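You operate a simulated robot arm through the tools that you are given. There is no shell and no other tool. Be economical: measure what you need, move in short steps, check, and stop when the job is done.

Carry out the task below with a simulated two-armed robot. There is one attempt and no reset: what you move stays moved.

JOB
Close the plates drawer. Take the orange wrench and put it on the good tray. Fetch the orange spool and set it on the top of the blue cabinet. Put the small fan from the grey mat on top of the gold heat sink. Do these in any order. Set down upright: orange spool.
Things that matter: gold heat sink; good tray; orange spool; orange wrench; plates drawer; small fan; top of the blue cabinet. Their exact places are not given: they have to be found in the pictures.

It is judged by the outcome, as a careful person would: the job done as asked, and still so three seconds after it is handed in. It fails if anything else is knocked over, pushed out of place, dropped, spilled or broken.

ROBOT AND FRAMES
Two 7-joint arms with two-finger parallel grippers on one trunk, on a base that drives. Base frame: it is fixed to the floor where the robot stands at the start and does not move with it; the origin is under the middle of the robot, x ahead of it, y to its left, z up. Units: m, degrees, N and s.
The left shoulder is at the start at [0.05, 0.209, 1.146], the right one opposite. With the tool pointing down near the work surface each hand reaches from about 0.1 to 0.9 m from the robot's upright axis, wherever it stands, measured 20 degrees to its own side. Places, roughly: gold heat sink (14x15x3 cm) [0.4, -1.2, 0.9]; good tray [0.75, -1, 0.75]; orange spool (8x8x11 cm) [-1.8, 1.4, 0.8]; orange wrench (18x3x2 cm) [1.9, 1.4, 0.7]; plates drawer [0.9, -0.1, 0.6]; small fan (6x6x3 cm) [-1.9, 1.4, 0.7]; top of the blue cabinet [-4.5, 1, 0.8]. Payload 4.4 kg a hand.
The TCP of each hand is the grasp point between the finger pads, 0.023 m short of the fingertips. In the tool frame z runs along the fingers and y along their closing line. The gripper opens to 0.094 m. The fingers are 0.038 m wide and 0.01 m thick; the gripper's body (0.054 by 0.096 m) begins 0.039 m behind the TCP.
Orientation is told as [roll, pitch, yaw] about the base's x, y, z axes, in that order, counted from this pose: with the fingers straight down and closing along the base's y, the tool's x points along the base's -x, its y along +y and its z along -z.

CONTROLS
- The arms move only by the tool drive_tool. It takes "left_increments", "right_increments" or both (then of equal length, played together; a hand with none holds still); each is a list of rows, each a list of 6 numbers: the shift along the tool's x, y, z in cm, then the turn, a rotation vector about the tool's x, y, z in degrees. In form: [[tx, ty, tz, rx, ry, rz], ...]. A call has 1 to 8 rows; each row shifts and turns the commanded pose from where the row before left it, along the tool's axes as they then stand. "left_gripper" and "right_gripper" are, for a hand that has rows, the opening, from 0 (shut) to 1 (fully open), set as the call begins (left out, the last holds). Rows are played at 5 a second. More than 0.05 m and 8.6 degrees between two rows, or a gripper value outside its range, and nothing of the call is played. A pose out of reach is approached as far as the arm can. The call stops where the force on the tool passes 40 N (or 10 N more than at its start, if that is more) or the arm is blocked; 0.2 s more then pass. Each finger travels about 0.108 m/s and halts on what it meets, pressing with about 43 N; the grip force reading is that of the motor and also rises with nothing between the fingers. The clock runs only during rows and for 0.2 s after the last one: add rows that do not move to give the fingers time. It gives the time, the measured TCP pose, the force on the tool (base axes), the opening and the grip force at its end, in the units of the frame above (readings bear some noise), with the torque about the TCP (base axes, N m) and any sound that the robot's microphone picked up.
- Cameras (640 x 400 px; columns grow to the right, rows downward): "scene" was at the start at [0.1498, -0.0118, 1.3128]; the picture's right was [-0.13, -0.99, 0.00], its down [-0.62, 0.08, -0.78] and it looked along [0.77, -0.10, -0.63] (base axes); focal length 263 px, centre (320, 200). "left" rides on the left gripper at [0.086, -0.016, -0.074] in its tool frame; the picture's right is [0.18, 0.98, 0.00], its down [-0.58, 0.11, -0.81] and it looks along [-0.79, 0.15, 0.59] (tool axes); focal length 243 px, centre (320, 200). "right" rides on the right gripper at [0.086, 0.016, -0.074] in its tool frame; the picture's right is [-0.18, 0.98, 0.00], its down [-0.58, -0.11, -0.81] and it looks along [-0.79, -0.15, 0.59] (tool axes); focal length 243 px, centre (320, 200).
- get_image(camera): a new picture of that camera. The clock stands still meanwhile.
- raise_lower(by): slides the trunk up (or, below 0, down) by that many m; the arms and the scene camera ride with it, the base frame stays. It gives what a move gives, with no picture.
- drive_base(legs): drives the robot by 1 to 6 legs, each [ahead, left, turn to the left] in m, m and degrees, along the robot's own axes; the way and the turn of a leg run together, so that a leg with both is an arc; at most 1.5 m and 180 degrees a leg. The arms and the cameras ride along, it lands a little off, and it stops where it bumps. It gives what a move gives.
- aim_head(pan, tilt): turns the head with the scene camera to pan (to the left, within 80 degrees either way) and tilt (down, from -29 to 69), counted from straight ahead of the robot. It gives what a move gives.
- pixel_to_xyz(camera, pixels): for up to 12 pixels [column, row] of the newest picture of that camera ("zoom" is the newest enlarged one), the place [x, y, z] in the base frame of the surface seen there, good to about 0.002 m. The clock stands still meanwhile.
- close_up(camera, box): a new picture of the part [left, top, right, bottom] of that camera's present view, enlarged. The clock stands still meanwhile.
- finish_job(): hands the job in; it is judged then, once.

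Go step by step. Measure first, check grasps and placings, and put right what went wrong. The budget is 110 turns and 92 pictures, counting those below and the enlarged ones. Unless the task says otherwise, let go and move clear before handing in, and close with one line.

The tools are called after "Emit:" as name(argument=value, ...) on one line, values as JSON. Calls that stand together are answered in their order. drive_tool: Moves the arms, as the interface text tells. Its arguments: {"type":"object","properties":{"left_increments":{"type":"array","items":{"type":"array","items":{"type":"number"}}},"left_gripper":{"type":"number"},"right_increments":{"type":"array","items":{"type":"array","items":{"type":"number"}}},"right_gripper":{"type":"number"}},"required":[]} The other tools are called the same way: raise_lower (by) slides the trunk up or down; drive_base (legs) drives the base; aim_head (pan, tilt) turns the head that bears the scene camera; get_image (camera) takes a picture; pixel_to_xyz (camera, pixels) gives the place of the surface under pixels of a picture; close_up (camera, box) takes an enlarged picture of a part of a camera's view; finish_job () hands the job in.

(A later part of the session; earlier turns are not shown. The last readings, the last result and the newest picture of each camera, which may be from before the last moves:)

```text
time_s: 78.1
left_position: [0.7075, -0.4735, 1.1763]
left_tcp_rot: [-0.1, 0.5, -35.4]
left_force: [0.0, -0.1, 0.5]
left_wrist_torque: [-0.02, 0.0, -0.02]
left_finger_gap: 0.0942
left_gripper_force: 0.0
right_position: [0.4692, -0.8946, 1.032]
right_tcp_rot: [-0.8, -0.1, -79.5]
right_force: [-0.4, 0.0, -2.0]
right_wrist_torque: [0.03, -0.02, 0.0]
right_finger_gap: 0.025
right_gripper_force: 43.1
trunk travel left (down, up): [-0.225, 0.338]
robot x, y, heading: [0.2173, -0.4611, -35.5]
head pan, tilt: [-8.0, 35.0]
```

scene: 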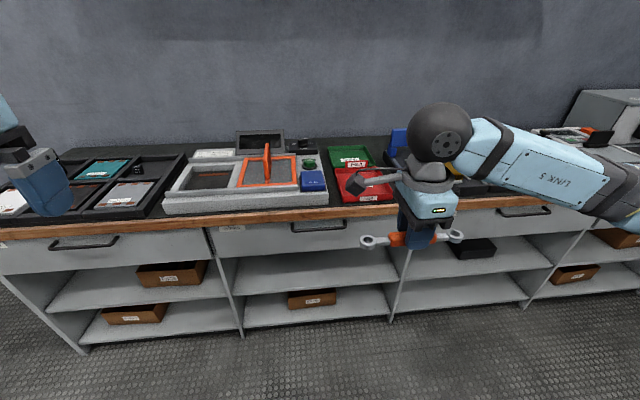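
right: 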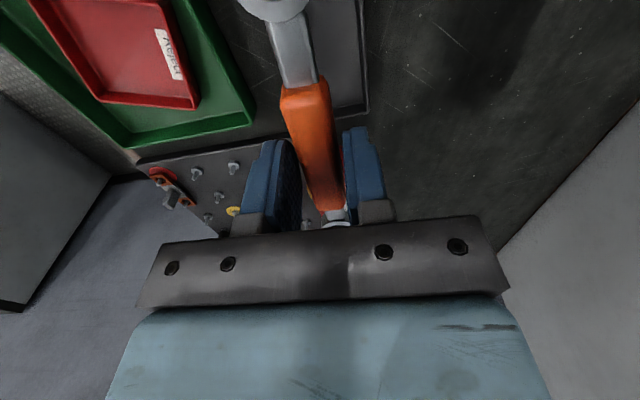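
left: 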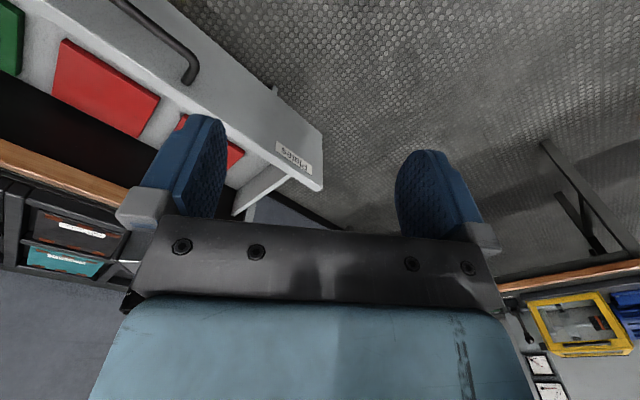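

Emit:
drive_tool(right_increments=[[-3.55, 2.37, 0, 0, 0, 0], [-3.55, 2.37, 0, 0, 0, 0], [-3.55, 2.37, 0, 0, 0, 0], [-3.55, 2.37, 0, 0, 0, 0], [-3.55, 2.37, 0, 0, 0, 0], [-3.55, 2.37, 0, 0, 0, 0], [-3.55, 2.37, 0, 0, 0, 0], [0, 0, 0, 0, 0, 0]])

Emit:
drive_tool(right_increments=[[0, 0, 4, 0, 0, 0], [0, 0, 4, 0, 0, 0], [0, 0, 3, 0, 0, 0], [0, 0, 0, 0, 0, 0]])

Emit:
get_image(camera="right")

Emit:
get_image(camera="scene")

```text
time_s: 79.9
left_position: [0.7067, -0.4737, 1.1759]
left_tcp_rot: [0.0, 0.4, -35.4]
left_force: [0.2, 0.6, 0.0]
left_wrist_torque: [0.0, 0.02, 0.0]
left_finger_gap: 0.0937
left_gripper_force: 0.3
right_position: [0.6765, -1.1104, 1.0322]
right_tcp_rot: [-0.8, -0.1, -79.5]
right_force: [-0.5, -0.5, -0.8]
right_wrist_torque: [-0.01, 0.03, 0.0]
right_finger_gap: 0.0253
right_gripper_force: 42.5
trunk travel left (down, up): [-0.225, 0.338]
robot x, y, heading: [0.2222, -0.4598, -35.5]
head pan, tilt: [-8.0, 35.0]
```

```text
time_s: 80.9
left_position: [0.7075, -0.4741, 1.1768]
left_tcp_rot: [0.0, 0.4, -35.4]
left_force: [-0.1, -0.6, 0.3]
left_wrist_torque: [0.0, -0.01, -0.02]
left_finger_gap: 0.0942
left_gripper_force: 0.1
right_position: [0.6777, -1.1081, 0.919]
right_tcp_rot: [-0.8, -0.1, -79.4]
right_force: [0.5, 0.3, -1.4]
right_wrist_torque: [0.03, -0.02, 0.02]
right_finger_gap: 0.0253
right_gripper_force: 42.9
trunk travel left (down, up): [-0.225, 0.338]
robot x, y, heading: [0.2212, -0.4617, -35.8]
head pan, tilt: [-8.0, 35.0]
```

```text
68 pictures are left
```

right: 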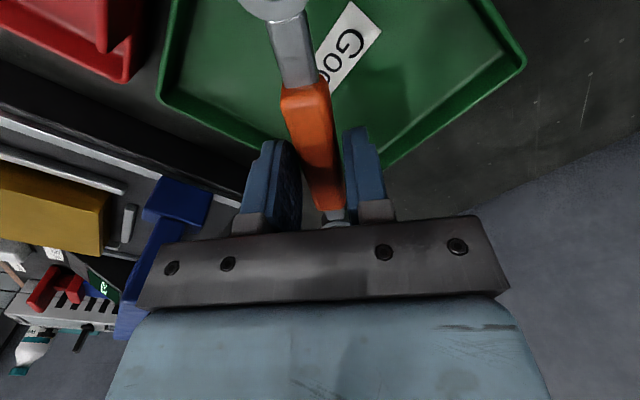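

```text
67 pictures are left
```

scene: 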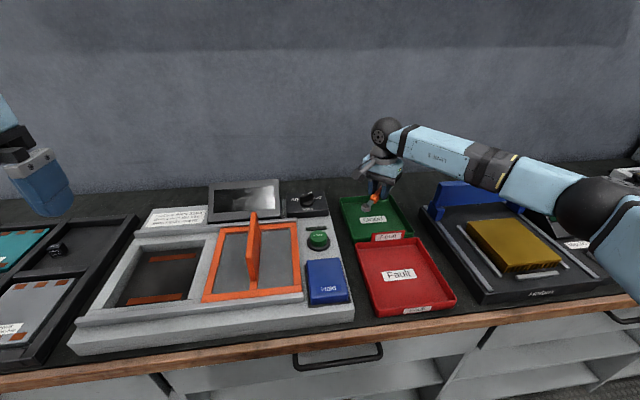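

The gold heat sink is visible at (515,245). I'll measure it and the blue bar under the forearm before lowering.

Emit:
pixel_to_xyz(camera="scene", pixels=[[440, 183], [480, 200], [500, 240], [468, 222], [518, 218], [562, 258], [512, 278], [470, 172], [535, 205], [450, 230], [560, 275]])

Emit:
close_up(camera="scene", box=[410, 160, 640, 310])

```text
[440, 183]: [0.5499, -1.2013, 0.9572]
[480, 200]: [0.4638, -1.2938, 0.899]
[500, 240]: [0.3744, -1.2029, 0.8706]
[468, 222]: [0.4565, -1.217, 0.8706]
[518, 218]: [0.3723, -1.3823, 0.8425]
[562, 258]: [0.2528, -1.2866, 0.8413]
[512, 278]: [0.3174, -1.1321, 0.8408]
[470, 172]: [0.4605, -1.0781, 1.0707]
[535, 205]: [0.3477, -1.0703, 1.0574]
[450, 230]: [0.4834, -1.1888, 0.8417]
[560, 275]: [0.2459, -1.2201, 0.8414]
```

```text
2.67 times, centred on (525, 235) of scene
```

zoom: 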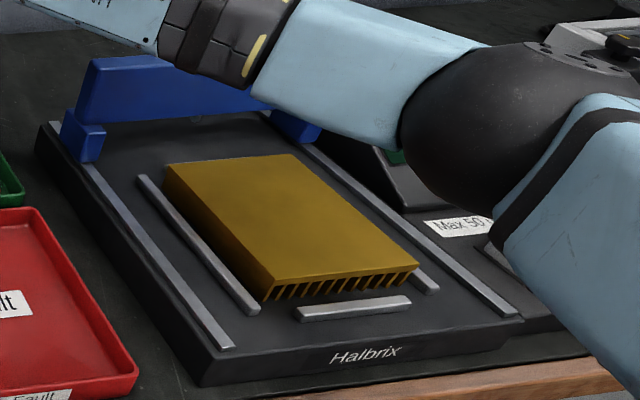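

The forearm is clear of the blue bar by about 15 cm. Lowering the wrench into the tray.

Emit:
drive_tool(right_increments=[[0, 0, 3, 0, 0, 0], [0, 0, 2.5, 0, 0, 0], [0, 0, 1, 0, 0, 0], [0, 0, 1, 0, 0, 0], [0, 0, 0.6, 0, 0, 0], [0, 0, 0, 0, 0, 0]])

Emit:
get_image(camera="right")

```text
time_s: 82.3
left_position: [0.708, -0.4741, 1.1766]
left_tcp_rot: [0.1, 0.5, -35.4]
left_force: [0.1, 0.3, 0.8]
left_wrist_torque: [0.01, 0.04, 0.02]
left_finger_gap: 0.0941
left_gripper_force: 0.1
right_position: [0.6752, -1.1102, 0.838]
right_tcp_rot: [-0.8, -0.1, -79.5]
right_force: [0.3, 0.1, -0.7]
right_wrist_torque: [0.02, 0.01, -0.01]
right_finger_gap: 0.025
right_gripper_force: 42.5
trunk travel left (down, up): [-0.225, 0.338]
robot x, y, heading: [0.2233, -0.4608, -35.5]
head pan, tilt: [-8.0, 35.0]
```

```text
65 pictures are left
```

right: 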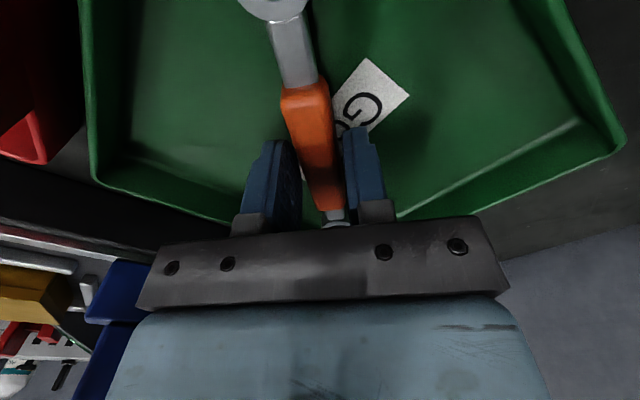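

Emit:
drive_tool(right_increments=[[0, 0, 0.2, 0, 0, 0], [0, 0, 0.2, 0, 0, 0], [0, 0, 0, 0, 0, 0]])

Emit:
drive_tool(right_increments=[[0, 0, 0, 0, 0, 0], [0, 0, 0, 0, 0, 0]], right_gripper=0.45)

Emit:
drive_tool(right_increments=[[0, 0, -2, 0, 0, 0], [0, 0, -4, 0, 0, 0], [0, 0, -4, 0, 0, 0], [0, 0, -4, 0, 0, 0], [0, 0, -4, 0, 0, 0]])

Emit:
close_up(camera="scene", box=[310, 160, 470, 260])

```text
time_s: 83.1
left_position: [0.7088, -0.4729, 1.1762]
left_tcp_rot: [0.0, 0.3, -35.4]
left_force: [0.4, 0.3, -0.2]
left_wrist_torque: [0.02, 0.01, 0.0]
left_finger_gap: 0.0942
left_gripper_force: 0.1
right_position: [0.6758, -1.1103, 0.8349]
right_tcp_rot: [-0.8, -0.1, -79.6]
right_force: [0.0, -1.2, 0.1]
right_wrist_torque: [-0.06, -0.02, 0.02]
right_finger_gap: 0.0254
right_gripper_force: 42.9
trunk travel left (down, up): [-0.225, 0.338]
robot x, y, heading: [0.2214, -0.4596, -35.7]
head pan, tilt: [-8.0, 35.0]
```

```text
time_s: 83.7
left_position: [0.7075, -0.4734, 1.1754]
left_tcp_rot: [0.0, 0.5, -35.4]
left_force: [0.1, -0.2, 0.1]
left_wrist_torque: [0.03, -0.02, -0.01]
left_finger_gap: 0.0938
left_gripper_force: 0.2
right_position: [0.6758, -1.1108, 0.8345]
right_tcp_rot: [-0.9, 0.0, -79.5]
right_force: [-0.8, 1.0, 1.1]
right_wrist_torque: [0.01, 0.0, -0.02]
right_finger_gap: 0.0423
right_gripper_force: 0.1
trunk travel left (down, up): [-0.225, 0.338]
robot x, y, heading: [0.2163, -0.4584, -35.5]
head pan, tilt: [-8.0, 35.0]
```

```text
time_s: 84.9
left_position: [0.7076, -0.4724, 1.1771]
left_tcp_rot: [-0.1, 0.4, -35.4]
left_force: [0.0, 0.2, 0.2]
left_wrist_torque: [0.0, 0.01, -0.01]
left_finger_gap: 0.094
left_gripper_force: 0.1
right_position: [0.6767, -1.1097, 1.0189]
right_tcp_rot: [-0.8, 0.0, -79.5]
right_force: [0.6, 0.3, -0.1]
right_wrist_torque: [-0.01, 0.02, -0.01]
right_finger_gap: 0.0421
right_gripper_force: 0.1
trunk travel left (down, up): [-0.225, 0.338]
robot x, y, heading: [0.2202, -0.4586, -35.4]
head pan, tilt: [-8.0, 35.0]
```

```text
4.00 times, centred on (390, 210) of scene
```

zoom: 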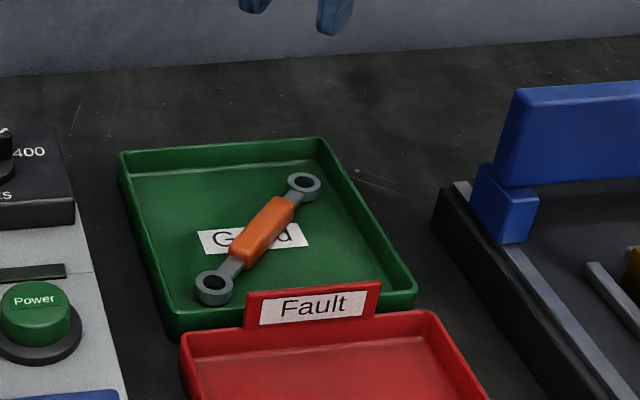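

The wrench sits flat inside the good tray. I'll retract and bring the tool back to neutral yaw.

Emit:
drive_tool(right_increments=[[2.9, -2.8, 0, 0, 0, 0], [2.9, -2.8, 0, 0, 0, 0], [2.9, -2.8, 0, 0, 0, 0], [2.9, -2.8, 0, 0, 0, 0], [2.9, -2.8, 0, 0, 0, 0], [2.9, -2.8, 0, 0, 0, 0], [2.9, -2.8, 0, 0, 0, 0], [2.9, -2.8, 0, 0, 0, 0]], right_gripper=1)

Emit:
drive_tool(right_increments=[[0, 0, -3, 0, 0, -7.3], [0, 0, -3, 0, 0, -7.3], [0, 0, -3, 0, 0, -7.3], [0, 0, -3, 0, 0, -7.3], [0, 0, -3, 0, 0, -7.3], [0, 0, 0, 0, 0, -7.3], [0, 0, 0, 0, 0, 0]])

Emit:
aim_head(pan=-25, tilt=38)

Emit:
get_image(camera="scene")

```text
time_s: 86.7
left_position: [0.7064, -0.4732, 1.1764]
left_tcp_rot: [0.1, 0.4, -35.4]
left_force: [-0.2, 0.3, -0.1]
left_wrist_torque: [-0.01, 0.01, 0.0]
left_finger_gap: 0.0941
left_gripper_force: 0.1
right_position: [0.4169, -0.9187, 1.0185]
right_tcp_rot: [-0.8, 0.0, -79.5]
right_force: [-0.8, 0.3, -0.1]
right_wrist_torque: [0.01, -0.04, -0.02]
right_finger_gap: 0.0941
right_gripper_force: 0.0
trunk travel left (down, up): [-0.225, 0.338]
robot x, y, heading: [0.2237, -0.4586, -35.3]
head pan, tilt: [-8.0, 35.0]
```

```text
time_s: 88.3
left_position: [0.7075, -0.4734, 1.1751]
left_tcp_rot: [0.0, 0.4, -35.3]
left_force: [0.9, -0.6, -0.5]
left_wrist_torque: [0.0, 0.01, -0.01]
left_finger_gap: 0.094
left_gripper_force: 0.0
right_position: [0.4176, -0.9194, 1.1679]
right_tcp_rot: [-0.6, 0.5, -35.6]
right_force: [0.2, 0.2, -0.5]
right_wrist_torque: [0.02, -0.02, -0.04]
right_finger_gap: 0.0941
right_gripper_force: 0.0
trunk travel left (down, up): [-0.225, 0.338]
robot x, y, heading: [0.2222, -0.4607, -35.3]
head pan, tilt: [-8.0, 35.0]
```

```text
time_s: 89.1
left_position: [0.7073, -0.4734, 1.176]
left_tcp_rot: [0.0, 0.4, -35.3]
left_force: [0.0, -0.1, 0.3]
left_wrist_torque: [0.01, 0.01, 0.01]
left_finger_gap: 0.094
left_gripper_force: 0.0
right_position: [0.4165, -0.9212, 1.1681]
right_tcp_rot: [-0.6, 0.5, -35.7]
right_force: [-0.7, 0.0, -1.1]
right_wrist_torque: [-0.01, -0.01, -0.01]
right_finger_gap: 0.0939
right_gripper_force: 0.0
trunk travel left (down, up): [-0.225, 0.338]
robot x, y, heading: [0.2205, -0.4639, -35.3]
head pan, tilt: [-25.0, 38.0]
```

```text
63 pictures are left
```

scene: 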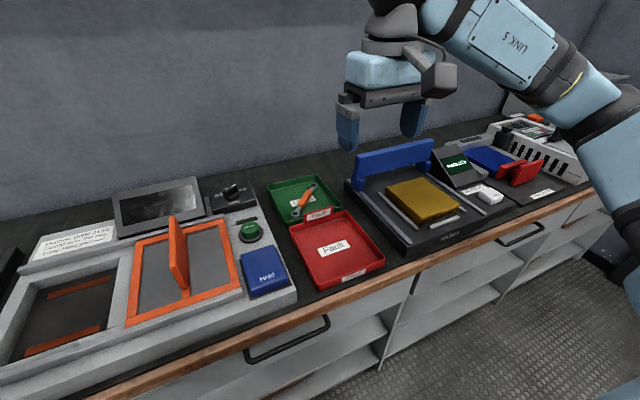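

Emit:
close_up(camera="scene", box=[340, 130, 520, 250])

Emit:
pixel_to_xyz(camera="scene", pixels=[[390, 185], [432, 180], [458, 206], [420, 217], [424, 198], [395, 155], [357, 160], [432, 145]])

Emit:
aim_head(pan=-80, tilt=20)

Emit:
drive_base(legs=[[-0.6, 0, 0], [0, 0, 180]])

Emit:
aim_head(pan=0, tilt=15)

Emit:
get_image(camera="scene")

```text
3.33 times, centred on (430, 190) of scene
```

zoom: 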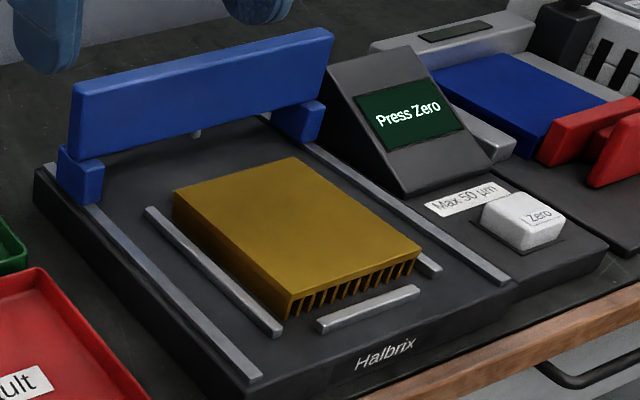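

```text
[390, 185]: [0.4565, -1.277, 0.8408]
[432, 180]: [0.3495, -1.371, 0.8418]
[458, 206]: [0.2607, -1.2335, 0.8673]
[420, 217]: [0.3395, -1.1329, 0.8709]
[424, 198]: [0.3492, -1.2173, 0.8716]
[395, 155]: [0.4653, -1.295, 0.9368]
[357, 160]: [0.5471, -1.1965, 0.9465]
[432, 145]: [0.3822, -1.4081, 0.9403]
```

```text
time_s: 90.4
left_position: [0.7078, -0.4737, 1.1755]
left_tcp_rot: [0.1, 0.3, -35.4]
left_force: [-0.7, -0.4, 0.4]
left_wrist_torque: [0.0, 0.02, 0.0]
left_finger_gap: 0.0942
left_gripper_force: 0.0
right_position: [0.4157, -0.9211, 1.1677]
right_tcp_rot: [-0.5, 0.6, -35.7]
right_force: [0.7, -0.5, 0.3]
right_wrist_torque: [0.01, -0.02, -0.01]
right_finger_gap: 0.0939
right_gripper_force: 0.1
trunk travel left (down, up): [-0.225, 0.338]
robot x, y, heading: [0.221, -0.4643, -35.7]
head pan, tilt: [-80.0, 20.0]
```

```text
time_s: 101.1
left_position: [-0.7617, -0.0845, 1.1754]
left_tcp_rot: [-0.1, 0.4, 143.5]
left_force: [-0.3, 0.2, 0.4]
left_wrist_torque: [0.02, 0.0, -0.01]
left_finger_gap: 0.094
left_gripper_force: 0.1
right_position: [-0.4642, 0.3564, 1.169]
right_tcp_rot: [-0.6, 0.6, 143.3]
right_force: [0.2, 0.6, -0.3]
right_wrist_torque: [-0.02, 0.04, -0.01]
right_finger_gap: 0.0942
right_gripper_force: 0.0
trunk travel left (down, up): [-0.225, 0.338]
robot x, y, heading: [-0.2779, -0.108, 143.4]
head pan, tilt: [-80.0, 20.0]
```

```text
time_s: 102.6
left_position: [-0.7615, -0.0857, 1.1775]
left_tcp_rot: [-0.1, 0.3, 143.6]
left_force: [-1.0, -0.1, -0.6]
left_wrist_torque: [-0.01, 0.02, 0.0]
left_finger_gap: 0.0941
left_gripper_force: 0.1
right_position: [-0.4646, 0.356, 1.1665]
right_tcp_rot: [-0.6, 0.5, 143.2]
right_force: [-0.6, 1.0, -1.0]
right_wrist_torque: [0.03, -0.04, -0.02]
right_finger_gap: 0.0939
right_gripper_force: 0.0
trunk travel left (down, up): [-0.225, 0.338]
robot x, y, heading: [-0.2763, -0.1053, 143.3]
head pan, tilt: [0.0, 15.0]
```

```text
61 pictures are left
```

scene: 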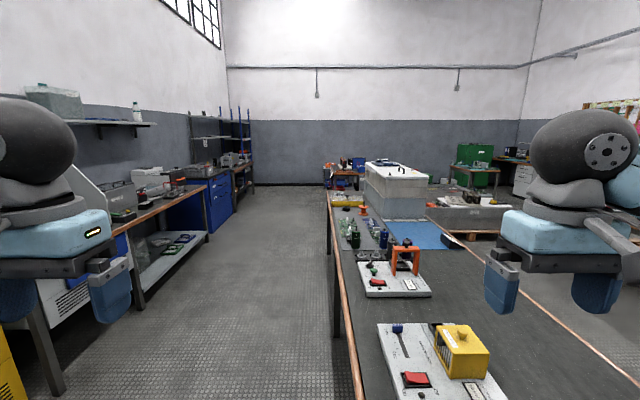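

A long central table is ahead to the right, with a blue cabinet far left at (210,205). I'll measure and zoom.

Emit:
close_up(camera="scene", box=[320, 180, 480, 300])

Emit:
close_up(camera="scene", box=[100, 120, 260, 220])

Emit:
pixel_to_xyz(camera="scene", pixels=[[331, 215], [345, 320], [480, 245], [405, 245], [430, 237], [383, 238], [450, 240], [220, 180], [205, 190], [362, 210], [600, 355], [185, 190]])

```text
3.33 times, centred on (400, 240) of scene
```

zoom: 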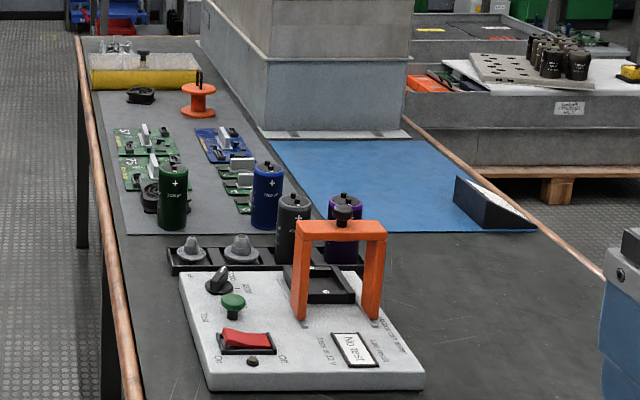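

```text
4.00 times, centred on (180, 170) of scene
```

zoom: 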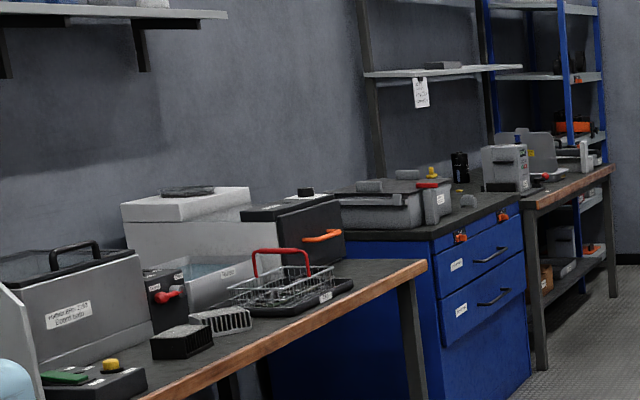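

```text
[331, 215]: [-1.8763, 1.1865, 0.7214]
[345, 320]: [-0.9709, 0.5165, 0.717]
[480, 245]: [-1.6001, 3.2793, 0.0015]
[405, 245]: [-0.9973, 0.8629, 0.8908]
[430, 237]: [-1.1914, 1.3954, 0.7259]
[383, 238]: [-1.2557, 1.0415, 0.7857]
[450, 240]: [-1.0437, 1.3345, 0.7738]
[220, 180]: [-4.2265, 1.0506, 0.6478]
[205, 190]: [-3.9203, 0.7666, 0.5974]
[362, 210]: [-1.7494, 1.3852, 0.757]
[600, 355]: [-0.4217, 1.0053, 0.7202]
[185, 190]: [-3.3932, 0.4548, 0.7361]
```

The fan and spool lie on the grey mat around (362-380,210). I'll shift left into the aisle, drive along it, and turn to face the table.

Emit:
drive_base(legs=[[0, 0.45, 0], [1.0, 0, 0], [1.05, 0, 0], [0, 0, -90]])

Emit:
aim_head(pan=0, tilt=42)

Emit:
get_image(camera="scene")

```text
time_s: 120.7
left_position: [-2.1807, 1.2222, 1.1765]
left_tcp_rot: [0.0, 0.4, 54.5]
left_force: [0.7, 0.2, 0.1]
left_wrist_torque: [-0.01, -0.01, -0.02]
left_finger_gap: 0.0938
left_gripper_force: 0.0
right_position: [-1.7346, 0.9317, 1.1678]
right_tcp_rot: [-0.5, 0.5, 54.3]
right_force: [-0.1, -0.7, -0.7]
right_wrist_torque: [0.0, -0.02, -0.02]
right_finger_gap: 0.0941
right_gripper_force: 0.0
trunk travel left (down, up): [-0.225, 0.338]
robot x, y, heading: [-2.194, 0.7332, 54.5]
head pan, tilt: [0.0, 15.0]
```

```text
time_s: 121.6
left_position: [-2.1796, 1.2227, 1.1768]
left_tcp_rot: [0.0, 0.5, 54.5]
left_force: [0.4, 0.1, 0.1]
left_wrist_torque: [0.03, 0.01, 0.01]
left_finger_gap: 0.0939
left_gripper_force: 0.0
right_position: [-1.7342, 0.9332, 1.1683]
right_tcp_rot: [-0.6, 0.5, 54.2]
right_force: [0.0, 0.3, -0.8]
right_wrist_torque: [-0.03, 0.01, -0.02]
right_finger_gap: 0.0943
right_gripper_force: 0.0
trunk travel left (down, up): [-0.225, 0.338]
robot x, y, heading: [-2.1934, 0.7389, 54.5]
head pan, tilt: [0.0, 42.0]
```

```text
58 pictures are left
```

scene: 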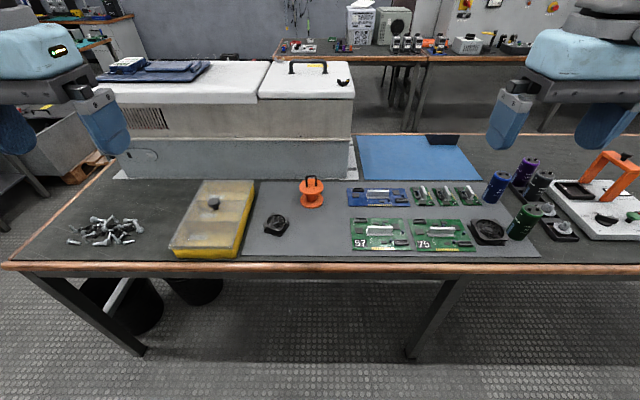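

The grey mat shows a small black fan at (276,223), a larger one at (488,232), and the orange spool at (311,192). I'll zoom in and measure.

Emit:
close_up(camera="scene", box=[240, 160, 360, 260])

Emit:
pixel_to_xyz(camera="scene", pixels=[[311, 178], [311, 186], [300, 202], [323, 202], [312, 206], [276, 223], [265, 228], [288, 228], [276, 236], [276, 262], [250, 250], [488, 232]])

```text
4.00 times, centred on (300, 210) of scene
```

zoom: 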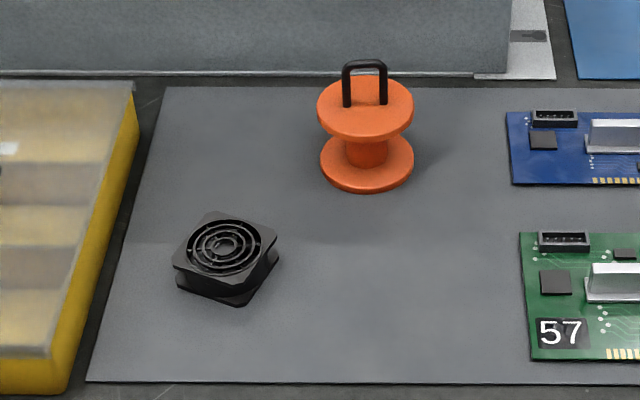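

```text
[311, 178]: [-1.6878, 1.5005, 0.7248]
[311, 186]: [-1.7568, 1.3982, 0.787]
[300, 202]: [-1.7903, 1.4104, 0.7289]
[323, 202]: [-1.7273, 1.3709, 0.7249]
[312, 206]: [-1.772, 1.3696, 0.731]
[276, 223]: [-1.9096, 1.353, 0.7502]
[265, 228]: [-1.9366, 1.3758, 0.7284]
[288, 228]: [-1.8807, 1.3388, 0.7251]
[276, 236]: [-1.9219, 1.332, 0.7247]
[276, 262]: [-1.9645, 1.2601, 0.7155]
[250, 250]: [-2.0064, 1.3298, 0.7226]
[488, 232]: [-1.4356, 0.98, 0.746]
```

Emit:
pixel_to_xyz(camera="zoom", pixels=[[178, 263], [209, 216], [273, 238], [240, 283], [225, 247], [346, 75], [384, 75], [365, 63], [346, 98], [384, 100], [330, 115], [402, 115]])

```text
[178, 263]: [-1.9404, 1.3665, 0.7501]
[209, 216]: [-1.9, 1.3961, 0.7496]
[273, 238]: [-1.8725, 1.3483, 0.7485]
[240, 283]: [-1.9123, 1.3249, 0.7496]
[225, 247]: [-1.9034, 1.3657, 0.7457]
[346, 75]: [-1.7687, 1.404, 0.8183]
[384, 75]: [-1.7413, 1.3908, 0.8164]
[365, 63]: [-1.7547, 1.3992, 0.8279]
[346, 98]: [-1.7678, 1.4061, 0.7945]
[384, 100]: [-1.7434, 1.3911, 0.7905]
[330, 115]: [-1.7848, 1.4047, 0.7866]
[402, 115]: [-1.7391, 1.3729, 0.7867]
```

The fan's edges lie at about 33°, and the spool's handle plane at about -29°. I'll take the spool with the right hand by its handle loop. First I drive in and turn the tool.

Emit:
drive_base(legs=[[0, 0.2, 0], [0.13, 0, 0]])

Emit:
drive_tool(right_increments=[[0, 0, 0, 0, 0, 8.4], [0, 0, 0, 0, 0, 8.4], [0, 0, 0, 0, 0, 8.4], [0, 0, 0, 0, 0, 8.4], [0, 0, 0, 0, 0, 8.4]])

Emit:
drive_tool(right_increments=[[0, 0, 0, 0, 0, 8.4], [0, 0, 0, 0, 0, 8.4], [0, 0, 0, 0, 0, 8.4], [0, 0, 0, 0, 0, 8.4], [0, 0, 0, 0, 0, 8], [0, 0, 0, 0, 0, 0]])

Emit:
get_image(camera="scene")

```text
time_s: 124.8
left_position: [-2.2679, 1.4399, 1.1763]
left_tcp_rot: [-0.1, 0.6, 54.7]
left_force: [0.2, 0.4, -0.1]
left_wrist_torque: [0.03, 0.02, 0.01]
left_finger_gap: 0.0941
left_gripper_force: 0.1
right_position: [-1.8216, 1.1501, 1.1687]
right_tcp_rot: [-0.7, 0.5, 54.2]
right_force: [1.3, 1.2, -0.8]
right_wrist_torque: [-0.01, 0.0, -0.02]
right_finger_gap: 0.0941
right_gripper_force: 0.2
trunk travel left (down, up): [-0.225, 0.338]
robot x, y, heading: [-2.2796, 0.953, 54.5]
head pan, tilt: [0.0, 42.0]
```

```text
time_s: 126.0
left_position: [-2.2691, 1.4405, 1.1754]
left_tcp_rot: [-0.1, 0.4, 54.6]
left_force: [-0.5, 0.0, -0.2]
left_wrist_torque: [-0.03, 0.0, 0.03]
left_finger_gap: 0.0943
left_gripper_force: 0.1
right_position: [-1.821, 1.1484, 1.1683]
right_tcp_rot: [-0.8, 0.0, 12.0]
right_force: [0.3, 0.2, 0.3]
right_wrist_torque: [0.0, 0.01, 0.0]
right_finger_gap: 0.094
right_gripper_force: 0.1
trunk travel left (down, up): [-0.225, 0.338]
robot x, y, heading: [-2.2856, 0.9512, 54.4]
head pan, tilt: [0.0, 42.0]
```

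```text
time_s: 127.4
left_position: [-2.2671, 1.4399, 1.1755]
left_tcp_rot: [0.0, 0.4, 54.5]
left_force: [0.5, 0.3, -1.0]
left_wrist_torque: [0.02, -0.02, 0.0]
left_finger_gap: 0.0941
left_gripper_force: 0.1
right_position: [-1.8216, 1.149, 1.1691]
right_tcp_rot: [-0.6, -0.6, -29.3]
right_force: [0.4, 0.5, -0.5]
right_wrist_torque: [-0.01, 0.04, 0.01]
right_finger_gap: 0.0938
right_gripper_force: 0.1
trunk travel left (down, up): [-0.225, 0.338]
robot x, y, heading: [-2.2825, 0.9513, 54.1]
head pan, tilt: [0.0, 42.0]
```

```text
56 pictures are left
```

scene: 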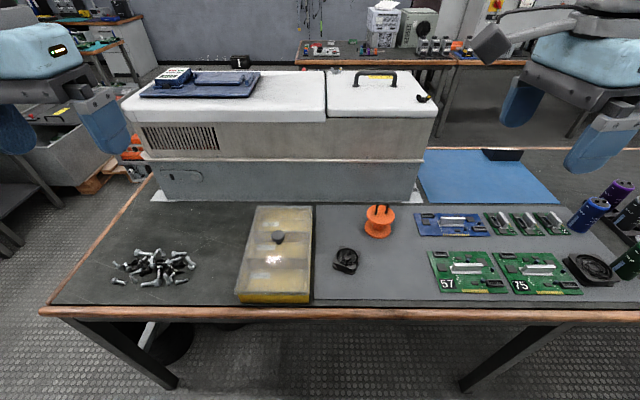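

Emit:
pixel_to_xyz(camera="scene", pixels=[[380, 190], [380, 150], [380, 118], [375, 75], [378, 207], [300, 290]])

Emit:
drive_tool(right_increments=[[1.07, 4.17, 0, 0, 0.8, 0], [1.07, 4.17, 0, 0, 0, 0], [1.07, 4.17, 0, 0, 0, 0], [1.07, 4.17, 0, 0, 0, 0], [1.07, 4.17, 0, 0, 0, 0], [1.07, 4.17, 0, 0, 0, 0], [0, 0, 0, 0, 0, 0]])

Emit:
get_image(camera="scene")

```text
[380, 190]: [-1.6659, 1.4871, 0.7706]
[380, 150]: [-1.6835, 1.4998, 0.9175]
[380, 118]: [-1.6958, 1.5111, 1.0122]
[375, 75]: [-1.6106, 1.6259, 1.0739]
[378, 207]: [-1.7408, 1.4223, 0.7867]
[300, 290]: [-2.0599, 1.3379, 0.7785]
```

```text
time_s: 129.0
left_position: [-2.2671, 1.4383, 1.1766]
left_tcp_rot: [0.0, 0.4, 54.5]
left_force: [-0.9, 0.3, -0.6]
left_wrist_torque: [-0.06, -0.04, 0.0]
left_finger_gap: 0.0939
left_gripper_force: 0.1
right_position: [-1.7529, 1.3921, 1.1627]
right_tcp_rot: [-0.5, 0.3, -29.3]
right_force: [0.0, -0.1, 0.1]
right_wrist_torque: [0.0, 0.03, -0.01]
right_finger_gap: 0.0941
right_gripper_force: 0.1
trunk travel left (down, up): [-0.225, 0.338]
robot x, y, heading: [-2.2801, 0.9548, 54.5]
head pan, tilt: [0.0, 42.0]
```

```text
55 pictures are left
```

scene: 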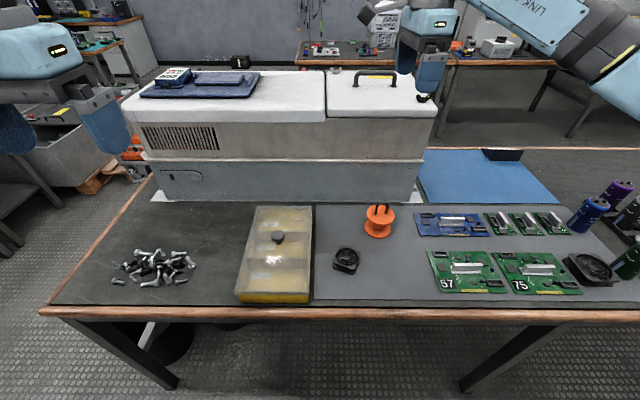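

The box face is 12 cm behind the spool, which is clear enough. I'll lower partway with a half-open gripper and check.

Emit:
drive_tool(right_increments=[[0, 0.5, 4, 0, 0, 0], [0, 0, 4.5, 0, 0, 0], [0, 0, 4.5, 0, 0, 0], [0, 0, 4.5, 0, 0, 0], [0, 0, 4.5, 0, 0, 0], [0, 0, 4, 0, 0, 0], [0, 0, 0, 0, 0, 0]], right_gripper=0.5)

Emit:
get_image(camera="right")

Emit:
close_up(camera="scene", box=[310, 110, 470, 260])

```text
time_s: 130.6
left_position: [-2.2693, 1.4374, 1.1764]
left_tcp_rot: [0.0, 0.4, 54.6]
left_force: [0.3, 0.9, -0.1]
left_wrist_torque: [0.0, 0.01, -0.05]
left_finger_gap: 0.0941
left_gripper_force: 0.0
right_position: [-1.7539, 1.402, 0.9069]
right_tcp_rot: [-0.4, 0.3, -29.2]
right_force: [0.2, -0.3, 0.2]
right_wrist_torque: [0.02, 0.01, -0.01]
right_finger_gap: 0.0469
right_gripper_force: 0.2
trunk travel left (down, up): [-0.225, 0.338]
robot x, y, heading: [-2.2806, 0.9518, 54.4]
head pan, tilt: [0.0, 42.0]
```

```text
54 pictures are left
```

right: 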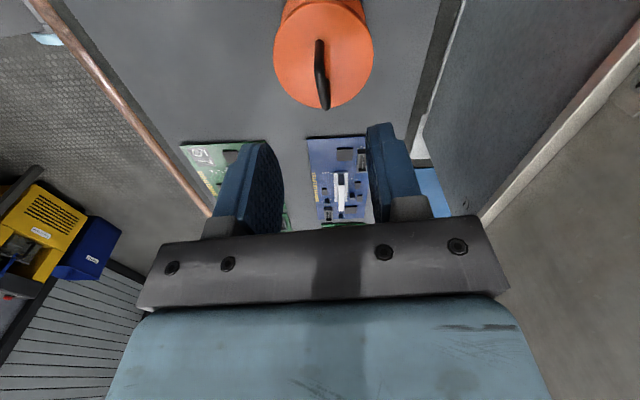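

```text
2.67 times, centred on (390, 185) of scene
```

zoom: 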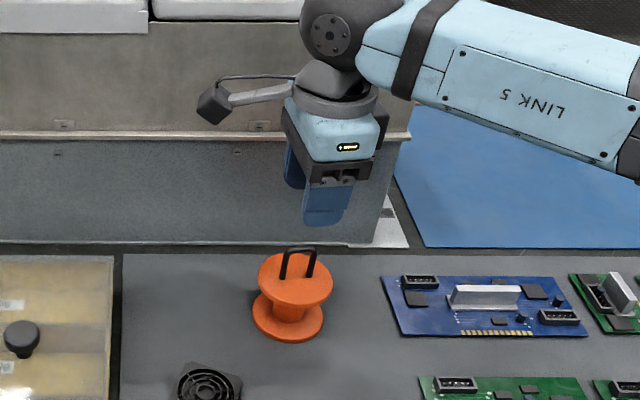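

Emit:
pixel_to_xyz(camera="right", pixels=[[319, 48], [322, 70], [324, 95], [324, 104], [290, 60], [360, 60]])

```text
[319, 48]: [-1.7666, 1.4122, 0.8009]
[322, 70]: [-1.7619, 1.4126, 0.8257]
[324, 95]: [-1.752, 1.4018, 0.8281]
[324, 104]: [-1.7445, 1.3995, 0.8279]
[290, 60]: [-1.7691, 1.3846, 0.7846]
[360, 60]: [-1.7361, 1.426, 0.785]
```

Emit:
drive_tool(right_increments=[[0, 0.3, 3, 0, 0, 1.5], [0, 0, 3, 0, 0, 0], [0, 0, 2, 0, 0, 0], [0, 0, 1.1, 0, 0, 0], [0, 0, 0, 0, 0, 0]])

Emit:
drive_tool(right_increments=[[0, 0, 0, 0, 0, 0], [0, 0, 0, 0, 0, 0], [0, 0, 0, 0, 0, 0], [0, 0, 0, 0, 0, 0]], right_gripper=0)

Emit:
drive_tool(right_increments=[[0, 0, -1, 0, 0, 0], [0, 0, -2, 0, 0, 0], [0, 0, -3, 0, 0, 0], [0, 0, -3, 0, 0, 0]])

Emit:
get_image(camera="scene")

```text
time_s: 131.8
left_position: [-2.2689, 1.4381, 1.1758]
left_tcp_rot: [0.0, 0.4, 54.5]
left_force: [0.1, 0.0, 1.0]
left_wrist_torque: [-0.02, 0.02, 0.01]
left_finger_gap: 0.0941
left_gripper_force: 0.2
right_position: [-1.7554, 1.404, 0.8149]
right_tcp_rot: [-0.4, 0.1, -30.7]
right_force: [-0.3, 0.1, -0.3]
right_wrist_torque: [0.02, -0.01, -0.01]
right_finger_gap: 0.0471
right_gripper_force: 0.1
trunk travel left (down, up): [-0.225, 0.338]
robot x, y, heading: [-2.2807, 0.9529, 54.6]
head pan, tilt: [0.0, 42.0]
```

```text
time_s: 132.8
left_position: [-2.2678, 1.4377, 1.1754]
left_tcp_rot: [0.0, 0.4, 54.6]
left_force: [-0.5, -0.2, 0.0]
left_wrist_torque: [0.0, 0.02, -0.03]
left_finger_gap: 0.0939
left_gripper_force: 0.0
right_position: [-1.7547, 1.4033, 0.8148]
right_tcp_rot: [-0.6, 0.2, -30.8]
right_force: [-0.3, 0.4, 0.4]
right_wrist_torque: [0.12, 0.0, 0.02]
right_finger_gap: 0.0079
right_gripper_force: 42.5
trunk travel left (down, up): [-0.225, 0.338]
robot x, y, heading: [-2.279, 0.952, 54.6]
head pan, tilt: [0.0, 42.0]
```

```text
time_s: 133.8
left_position: [-2.2671, 1.4381, 1.1765]
left_tcp_rot: [0.0, 0.3, 54.6]
left_force: [-0.7, 0.0, 0.0]
left_wrist_torque: [0.0, 0.0, 0.04]
left_finger_gap: 0.094
left_gripper_force: 0.0
right_position: [-1.752, 1.4039, 0.9071]
right_tcp_rot: [-0.6, 0.3, -30.8]
right_force: [0.1, -0.4, -1.2]
right_wrist_torque: [0.03, 0.01, -0.01]
right_finger_gap: 0.0077
right_gripper_force: 42.8
trunk travel left (down, up): [-0.225, 0.338]
robot x, y, heading: [-2.2808, 0.9533, 54.3]
head pan, tilt: [0.0, 42.0]
```

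```text
52 pictures are left
```

scene: 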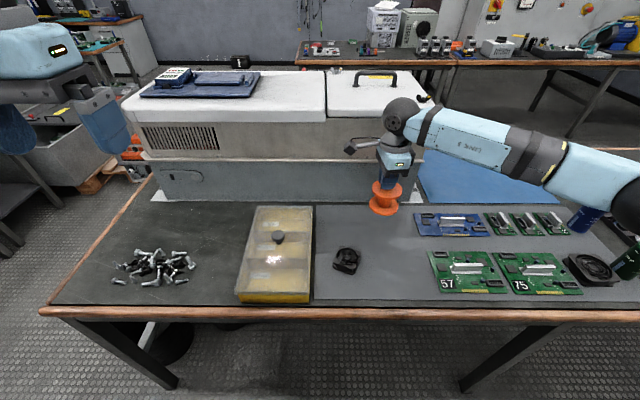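

The spool is held cleanly. I'll raise and retract it, then shift the base right so the left hand can reach the fan.

Emit:
drive_tool(right_increments=[[0, 0, -4, 0, 0, 0], [0, 0, -4, 0, 0, 0], [0, -2, -4, 0, 0, 0], [0, -4, -2, 0, 0, 0], [0, -4, -2, 0, 0, 0], [0, -4, -2, 0, 0, 0], [0, -4, 0, 0, 0, 0], [0, -4, 0, 0, 0, 0]], left_increments=[[0, 0, 0, 0, 0, 3], [0, 0, 0, 0, 0, 3], [0, 0, 0, 0, 0, 3], [0, 0, 0, 0, 0, 3], [0, 0, 0, 0, 0, 3], [0, 0, 0, 0, 0, 3], [0, 0, 0, 0, 0, 3], [0, 0, 0, 0, 0, 0]])

Emit:
drive_base(legs=[[0, -0.24, 0]])

Emit:
get_image(camera="scene")

```text
time_s: 135.6
left_position: [-2.2693, 1.4387, 1.1769]
left_tcp_rot: [-0.1, 0.4, 33.6]
left_force: [-0.4, -0.4, 0.3]
left_wrist_torque: [0.0, 0.01, -0.01]
left_finger_gap: 0.0941
left_gripper_force: 0.1
right_position: [-1.8617, 1.2124, 1.0867]
right_tcp_rot: [-0.5, 0.2, -30.8]
right_force: [0.4, -0.5, -1.9]
right_wrist_torque: [0.03, -0.02, -0.05]
right_finger_gap: 0.0076
right_gripper_force: 42.9
trunk travel left (down, up): [-0.225, 0.338]
robot x, y, heading: [-2.2792, 0.949, 54.7]
head pan, tilt: [0.0, 42.0]
```

```text
time_s: 138.3
left_position: [-2.0736, 1.3011, 1.1762]
left_tcp_rot: [-0.1, 0.4, 33.7]
left_force: [0.0, 1.3, -0.3]
left_wrist_torque: [0.04, -0.03, -0.01]
left_finger_gap: 0.0942
left_gripper_force: 0.1
right_position: [-1.6666, 1.0757, 1.0868]
right_tcp_rot: [-0.6, 0.2, -30.6]
right_force: [0.3, -0.1, 0.1]
right_wrist_torque: [-0.01, 0.05, 0.0]
right_finger_gap: 0.0078
right_gripper_force: 42.3
trunk travel left (down, up): [-0.225, 0.338]
robot x, y, heading: [-2.081, 0.8145, 54.3]
head pan, tilt: [0.0, 42.0]
```

```text
51 pictures are left
```

scene: 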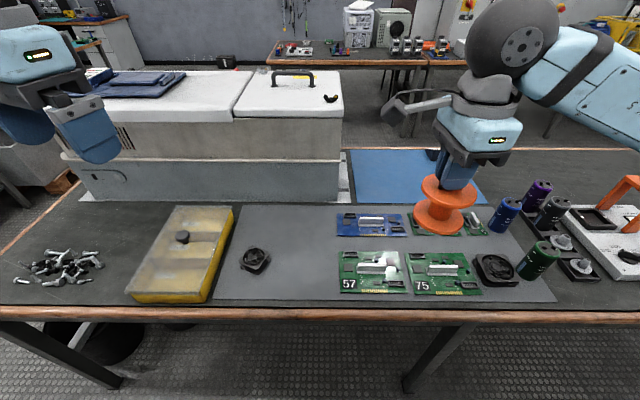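

Emit:
drive_tool(left_increments=[[-4.3, -1.12, 0, 0, 0, 0], [-4.3, -1.12, 0, 0, 0, 0], [-4.3, -1.12, 0, 0, 0, 0], [-4.3, -1.12, 0, 0, 0, 0], [0, 0, 4.5, 0, 0, 0], [0, 0, 4.5, 0, 0, 0], [0, 0, 4.5, 0, 0, 0], [0, 0, 4.5, 0, 0, 0]], left_gripper=1)

Emit:
drive_tool(left_increments=[[0, 0, 4, 0, 0, 0], [0, 0, 4, 0, 0, 0], [0, 0, 3, 0, 0, 0], [0, 0, 0, 0, 0, 0]])

Emit:
get_image(camera="left")

```text
time_s: 140.1
left_position: [-1.9085, 1.3566, 0.9939]
left_tcp_rot: [-0.2, 0.4, 33.7]
left_force: [-0.2, 0.3, 0.5]
left_wrist_torque: [-0.01, -0.02, 0.0]
left_finger_gap: 0.0939
left_gripper_force: 0.0
right_position: [-1.6679, 1.0759, 1.0884]
right_tcp_rot: [-0.6, 0.3, -30.6]
right_force: [0.4, 0.2, -1.0]
right_wrist_torque: [-0.01, 0.01, 0.03]
right_finger_gap: 0.0079
right_gripper_force: 43.3
trunk travel left (down, up): [-0.225, 0.338]
robot x, y, heading: [-2.0862, 0.8109, 54.6]
head pan, tilt: [0.0, 42.0]
```

```text
time_s: 141.1
left_position: [-1.909, 1.3555, 0.8854]
left_tcp_rot: [-0.1, 0.4, 33.7]
left_force: [-0.5, -0.2, -1.2]
left_wrist_torque: [-0.02, 0.03, -0.01]
left_finger_gap: 0.0943
left_gripper_force: 0.1
right_position: [-1.6678, 1.0755, 1.0869]
right_tcp_rot: [-0.6, 0.2, -30.7]
right_force: [0.1, 0.1, -0.3]
right_wrist_torque: [0.0, 0.03, 0.01]
right_finger_gap: 0.0077
right_gripper_force: 43.0
trunk travel left (down, up): [-0.225, 0.338]
robot x, y, heading: [-2.0851, 0.8145, 54.5]
head pan, tilt: [0.0, 42.0]
```

```text
50 pictures are left
```

left: 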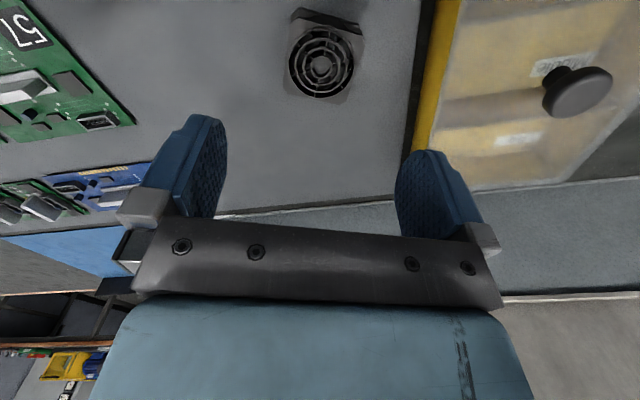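

Emit:
close_up(camera="left", box=[260, 0, 460, 130])

```text
3.08 times, centred on (360, 65) of left
```

zoom: 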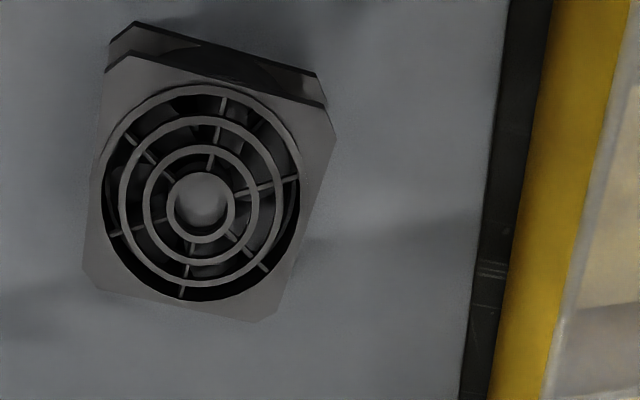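

Emit:
pixel_to_xyz(camera="zoom", pixels=[[112, 62], [330, 125], [272, 312], [92, 282], [96, 170], [310, 210], [205, 200], [150, 60], [300, 105], [500, 200], [150, 305]])

```text
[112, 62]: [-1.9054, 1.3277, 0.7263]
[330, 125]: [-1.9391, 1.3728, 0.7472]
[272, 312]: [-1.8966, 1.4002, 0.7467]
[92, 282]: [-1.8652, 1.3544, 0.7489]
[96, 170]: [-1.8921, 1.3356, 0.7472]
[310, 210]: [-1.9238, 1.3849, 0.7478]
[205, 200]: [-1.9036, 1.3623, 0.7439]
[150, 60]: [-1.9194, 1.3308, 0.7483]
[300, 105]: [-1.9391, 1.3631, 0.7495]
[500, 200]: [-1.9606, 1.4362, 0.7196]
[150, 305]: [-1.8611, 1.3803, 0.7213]
```

The fan is 5.9 cm wide with edges at 35°, and the TCP is within 8 mm of its centre. I'll centre, lower and grip.

Emit:
drive_tool(left_increments=[[-0.75, 0.15, 3, 0, 0, -1.3], [0, 0, 4, 0, 0, 0], [0, 0, 3, 0, 0, 0], [0, 0, 2, 0, 0, 0], [0, 0, 1.3, 0, 0, 0], [0, 0, 0, 0, 0, 0]])

Emit:
get_image(camera="left")

```text
time_s: 142.5
left_position: [-1.9022, 1.3626, 0.7497]
left_tcp_rot: [-0.1, 0.4, 35.0]
left_force: [1.0, -0.2, -0.4]
left_wrist_torque: [0.01, -0.03, -0.05]
left_finger_gap: 0.0942
left_gripper_force: 0.0
right_position: [-1.6665, 1.075, 1.0876]
right_tcp_rot: [-0.7, 0.2, -30.6]
right_force: [-0.4, -1.4, -0.7]
right_wrist_torque: [-0.03, -0.05, -0.01]
right_finger_gap: 0.0075
right_gripper_force: 43.0
trunk travel left (down, up): [-0.225, 0.338]
robot x, y, heading: [-2.0873, 0.8151, 54.6]
head pan, tilt: [0.0, 42.0]
```

```text
48 pictures are left
```

left: 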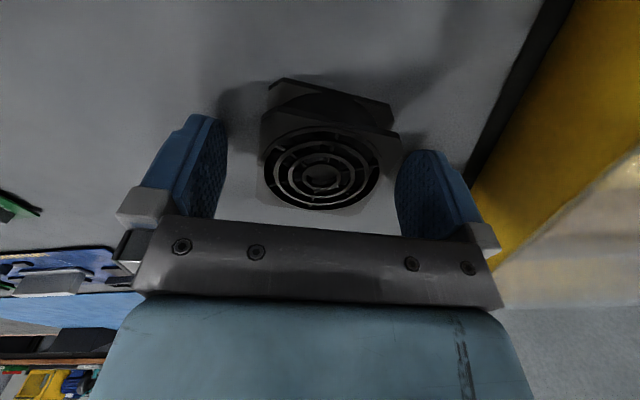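

Fan is between the pads. Closing and lifting.

Emit:
drive_tool(left_increments=[[0, 0, 0, 0, 0, 0], [0, 0, 0, 0, 0, 0], [0, 0, 0, 0, 0, 0], [0, 0, 0, 0, 0, 0]], left_gripper=0)

Emit:
drive_tool(left_increments=[[0, 0, -2, 0, 0, 0], [0, 0, -4, 0, 0, 0], [0, 0, -4, 0, 0, 0], [0, 0, -4, 0, 0, 0], [0, 0, -4.5, 0, 0, 0], [0, 0, -4.5, 0, 0, 0], [0, 0, -4.5, 0, 0, 0], [0, 0, -4.5, 0, 0, 0]])

Emit:
get_image(camera="left")

```text
time_s: 143.5
left_position: [-1.9018, 1.364, 0.7515]
left_tcp_rot: [-0.1, 0.4, 35.0]
left_force: [-0.1, 0.3, 0.1]
left_wrist_torque: [0.0, 0.0, -0.03]
left_finger_gap: 0.059
left_gripper_force: 42.9
right_position: [-1.6676, 1.0758, 1.0875]
right_tcp_rot: [-0.6, 0.1, -30.6]
right_force: [-0.2, 0.3, -0.8]
right_wrist_torque: [0.02, -0.02, -0.03]
right_finger_gap: 0.008
right_gripper_force: 42.6
trunk travel left (down, up): [-0.225, 0.338]
robot x, y, heading: [-2.0864, 0.8156, 54.7]
head pan, tilt: [0.0, 42.0]
```

```text
time_s: 145.3
left_position: [-1.8989, 1.3623, 1.0721]
left_tcp_rot: [-0.1, 0.4, 35.1]
left_force: [0.3, -0.3, -0.3]
left_wrist_torque: [-0.01, -0.01, -0.03]
left_finger_gap: 0.059
left_gripper_force: 43.4
right_position: [-1.6684, 1.0735, 1.0881]
right_tcp_rot: [-0.5, 0.2, -30.7]
right_force: [0.3, -0.6, -0.8]
right_wrist_torque: [0.0, -0.03, 0.0]
right_finger_gap: 0.0077
right_gripper_force: 42.8
trunk travel left (down, up): [-0.225, 0.338]
robot x, y, heading: [-2.0864, 0.8115, 54.5]
head pan, tilt: [0.0, 42.0]
```

```text
47 pictures are left
```

left: 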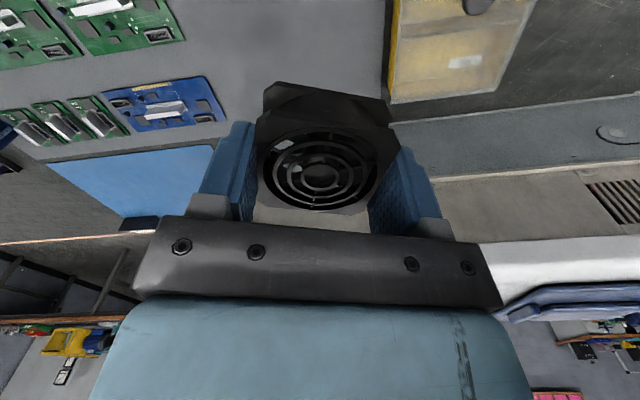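

Fan held (gap 59 mm). I'll tuck it in, turn along the aisle, and drive toward the blue cabinet.

Emit:
drive_tool(left_increments=[[3.8, -1.35, 0, 0, 0, 0], [3.8, -1.35, 0, 0, 0, 0], [3.8, -1.35, 0, 0, 0, 0], [3.8, -1.35, 0, 0, 0, 0]])

Emit:
drive_base(legs=[[-0.25, 0, 0], [0, 0, 89], [1.0, 0, 0]])

Emit:
aim_head(pan=25, tilt=25)

Emit:
get_image(camera="scene")

```text
time_s: 146.3
left_position: [-1.9979, 1.2322, 1.0748]
left_tcp_rot: [-0.2, 0.5, 35.0]
left_force: [-0.1, 0.7, -1.4]
left_wrist_torque: [-0.02, 0.0, 0.01]
left_finger_gap: 0.0593
left_gripper_force: 43.3
right_position: [-1.6671, 1.075, 1.0887]
right_tcp_rot: [-0.6, 0.3, -30.6]
right_force: [0.1, -0.6, -1.3]
right_wrist_torque: [0.01, 0.01, -0.03]
right_finger_gap: 0.008
right_gripper_force: 43.2
trunk travel left (down, up): [-0.225, 0.338]
robot x, y, heading: [-2.0881, 0.8118, 54.6]
head pan, tilt: [0.0, 42.0]
```

```text
time_s: 156.7
left_position: [-3.4607, 1.2814, 1.0748]
left_tcp_rot: [-0.1, 0.4, 125.4]
left_force: [0.8, -0.7, -0.3]
left_wrist_torque: [0.0, 0.02, 0.01]
left_finger_gap: 0.0594
left_gripper_force: 43.0
right_position: [-3.3051, 1.6107, 1.0882]
right_tcp_rot: [-0.6, 0.2, 59.5]
right_force: [-0.6, -0.2, -0.5]
right_wrist_torque: [0.02, -0.03, 0.0]
right_finger_gap: 0.0079
right_gripper_force: 43.0
trunk travel left (down, up): [-0.225, 0.338]
robot x, y, heading: [-3.0456, 1.1923, 144.8]
head pan, tilt: [0.0, 42.0]
```

```text
time_s: 157.6
left_position: [-3.4612, 1.2811, 1.0729]
left_tcp_rot: [-0.2, 0.4, 125.3]
left_force: [0.6, 0.2, -0.3]
left_wrist_torque: [0.06, -0.01, -0.01]
left_finger_gap: 0.0593
left_gripper_force: 43.2
right_position: [-3.3052, 1.6096, 1.088]
right_tcp_rot: [-0.6, 0.2, 59.4]
right_force: [-0.9, -0.2, -0.6]
right_wrist_torque: [-0.01, 0.0, -0.03]
right_finger_gap: 0.0077
right_gripper_force: 42.9
trunk travel left (down, up): [-0.225, 0.338]
robot x, y, heading: [-3.0431, 1.1916, 144.5]
head pan, tilt: [25.0, 25.0]
```

```text
46 pictures are left
```

scene: 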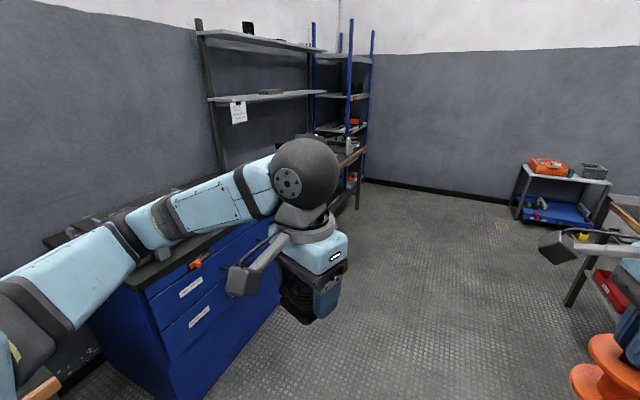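

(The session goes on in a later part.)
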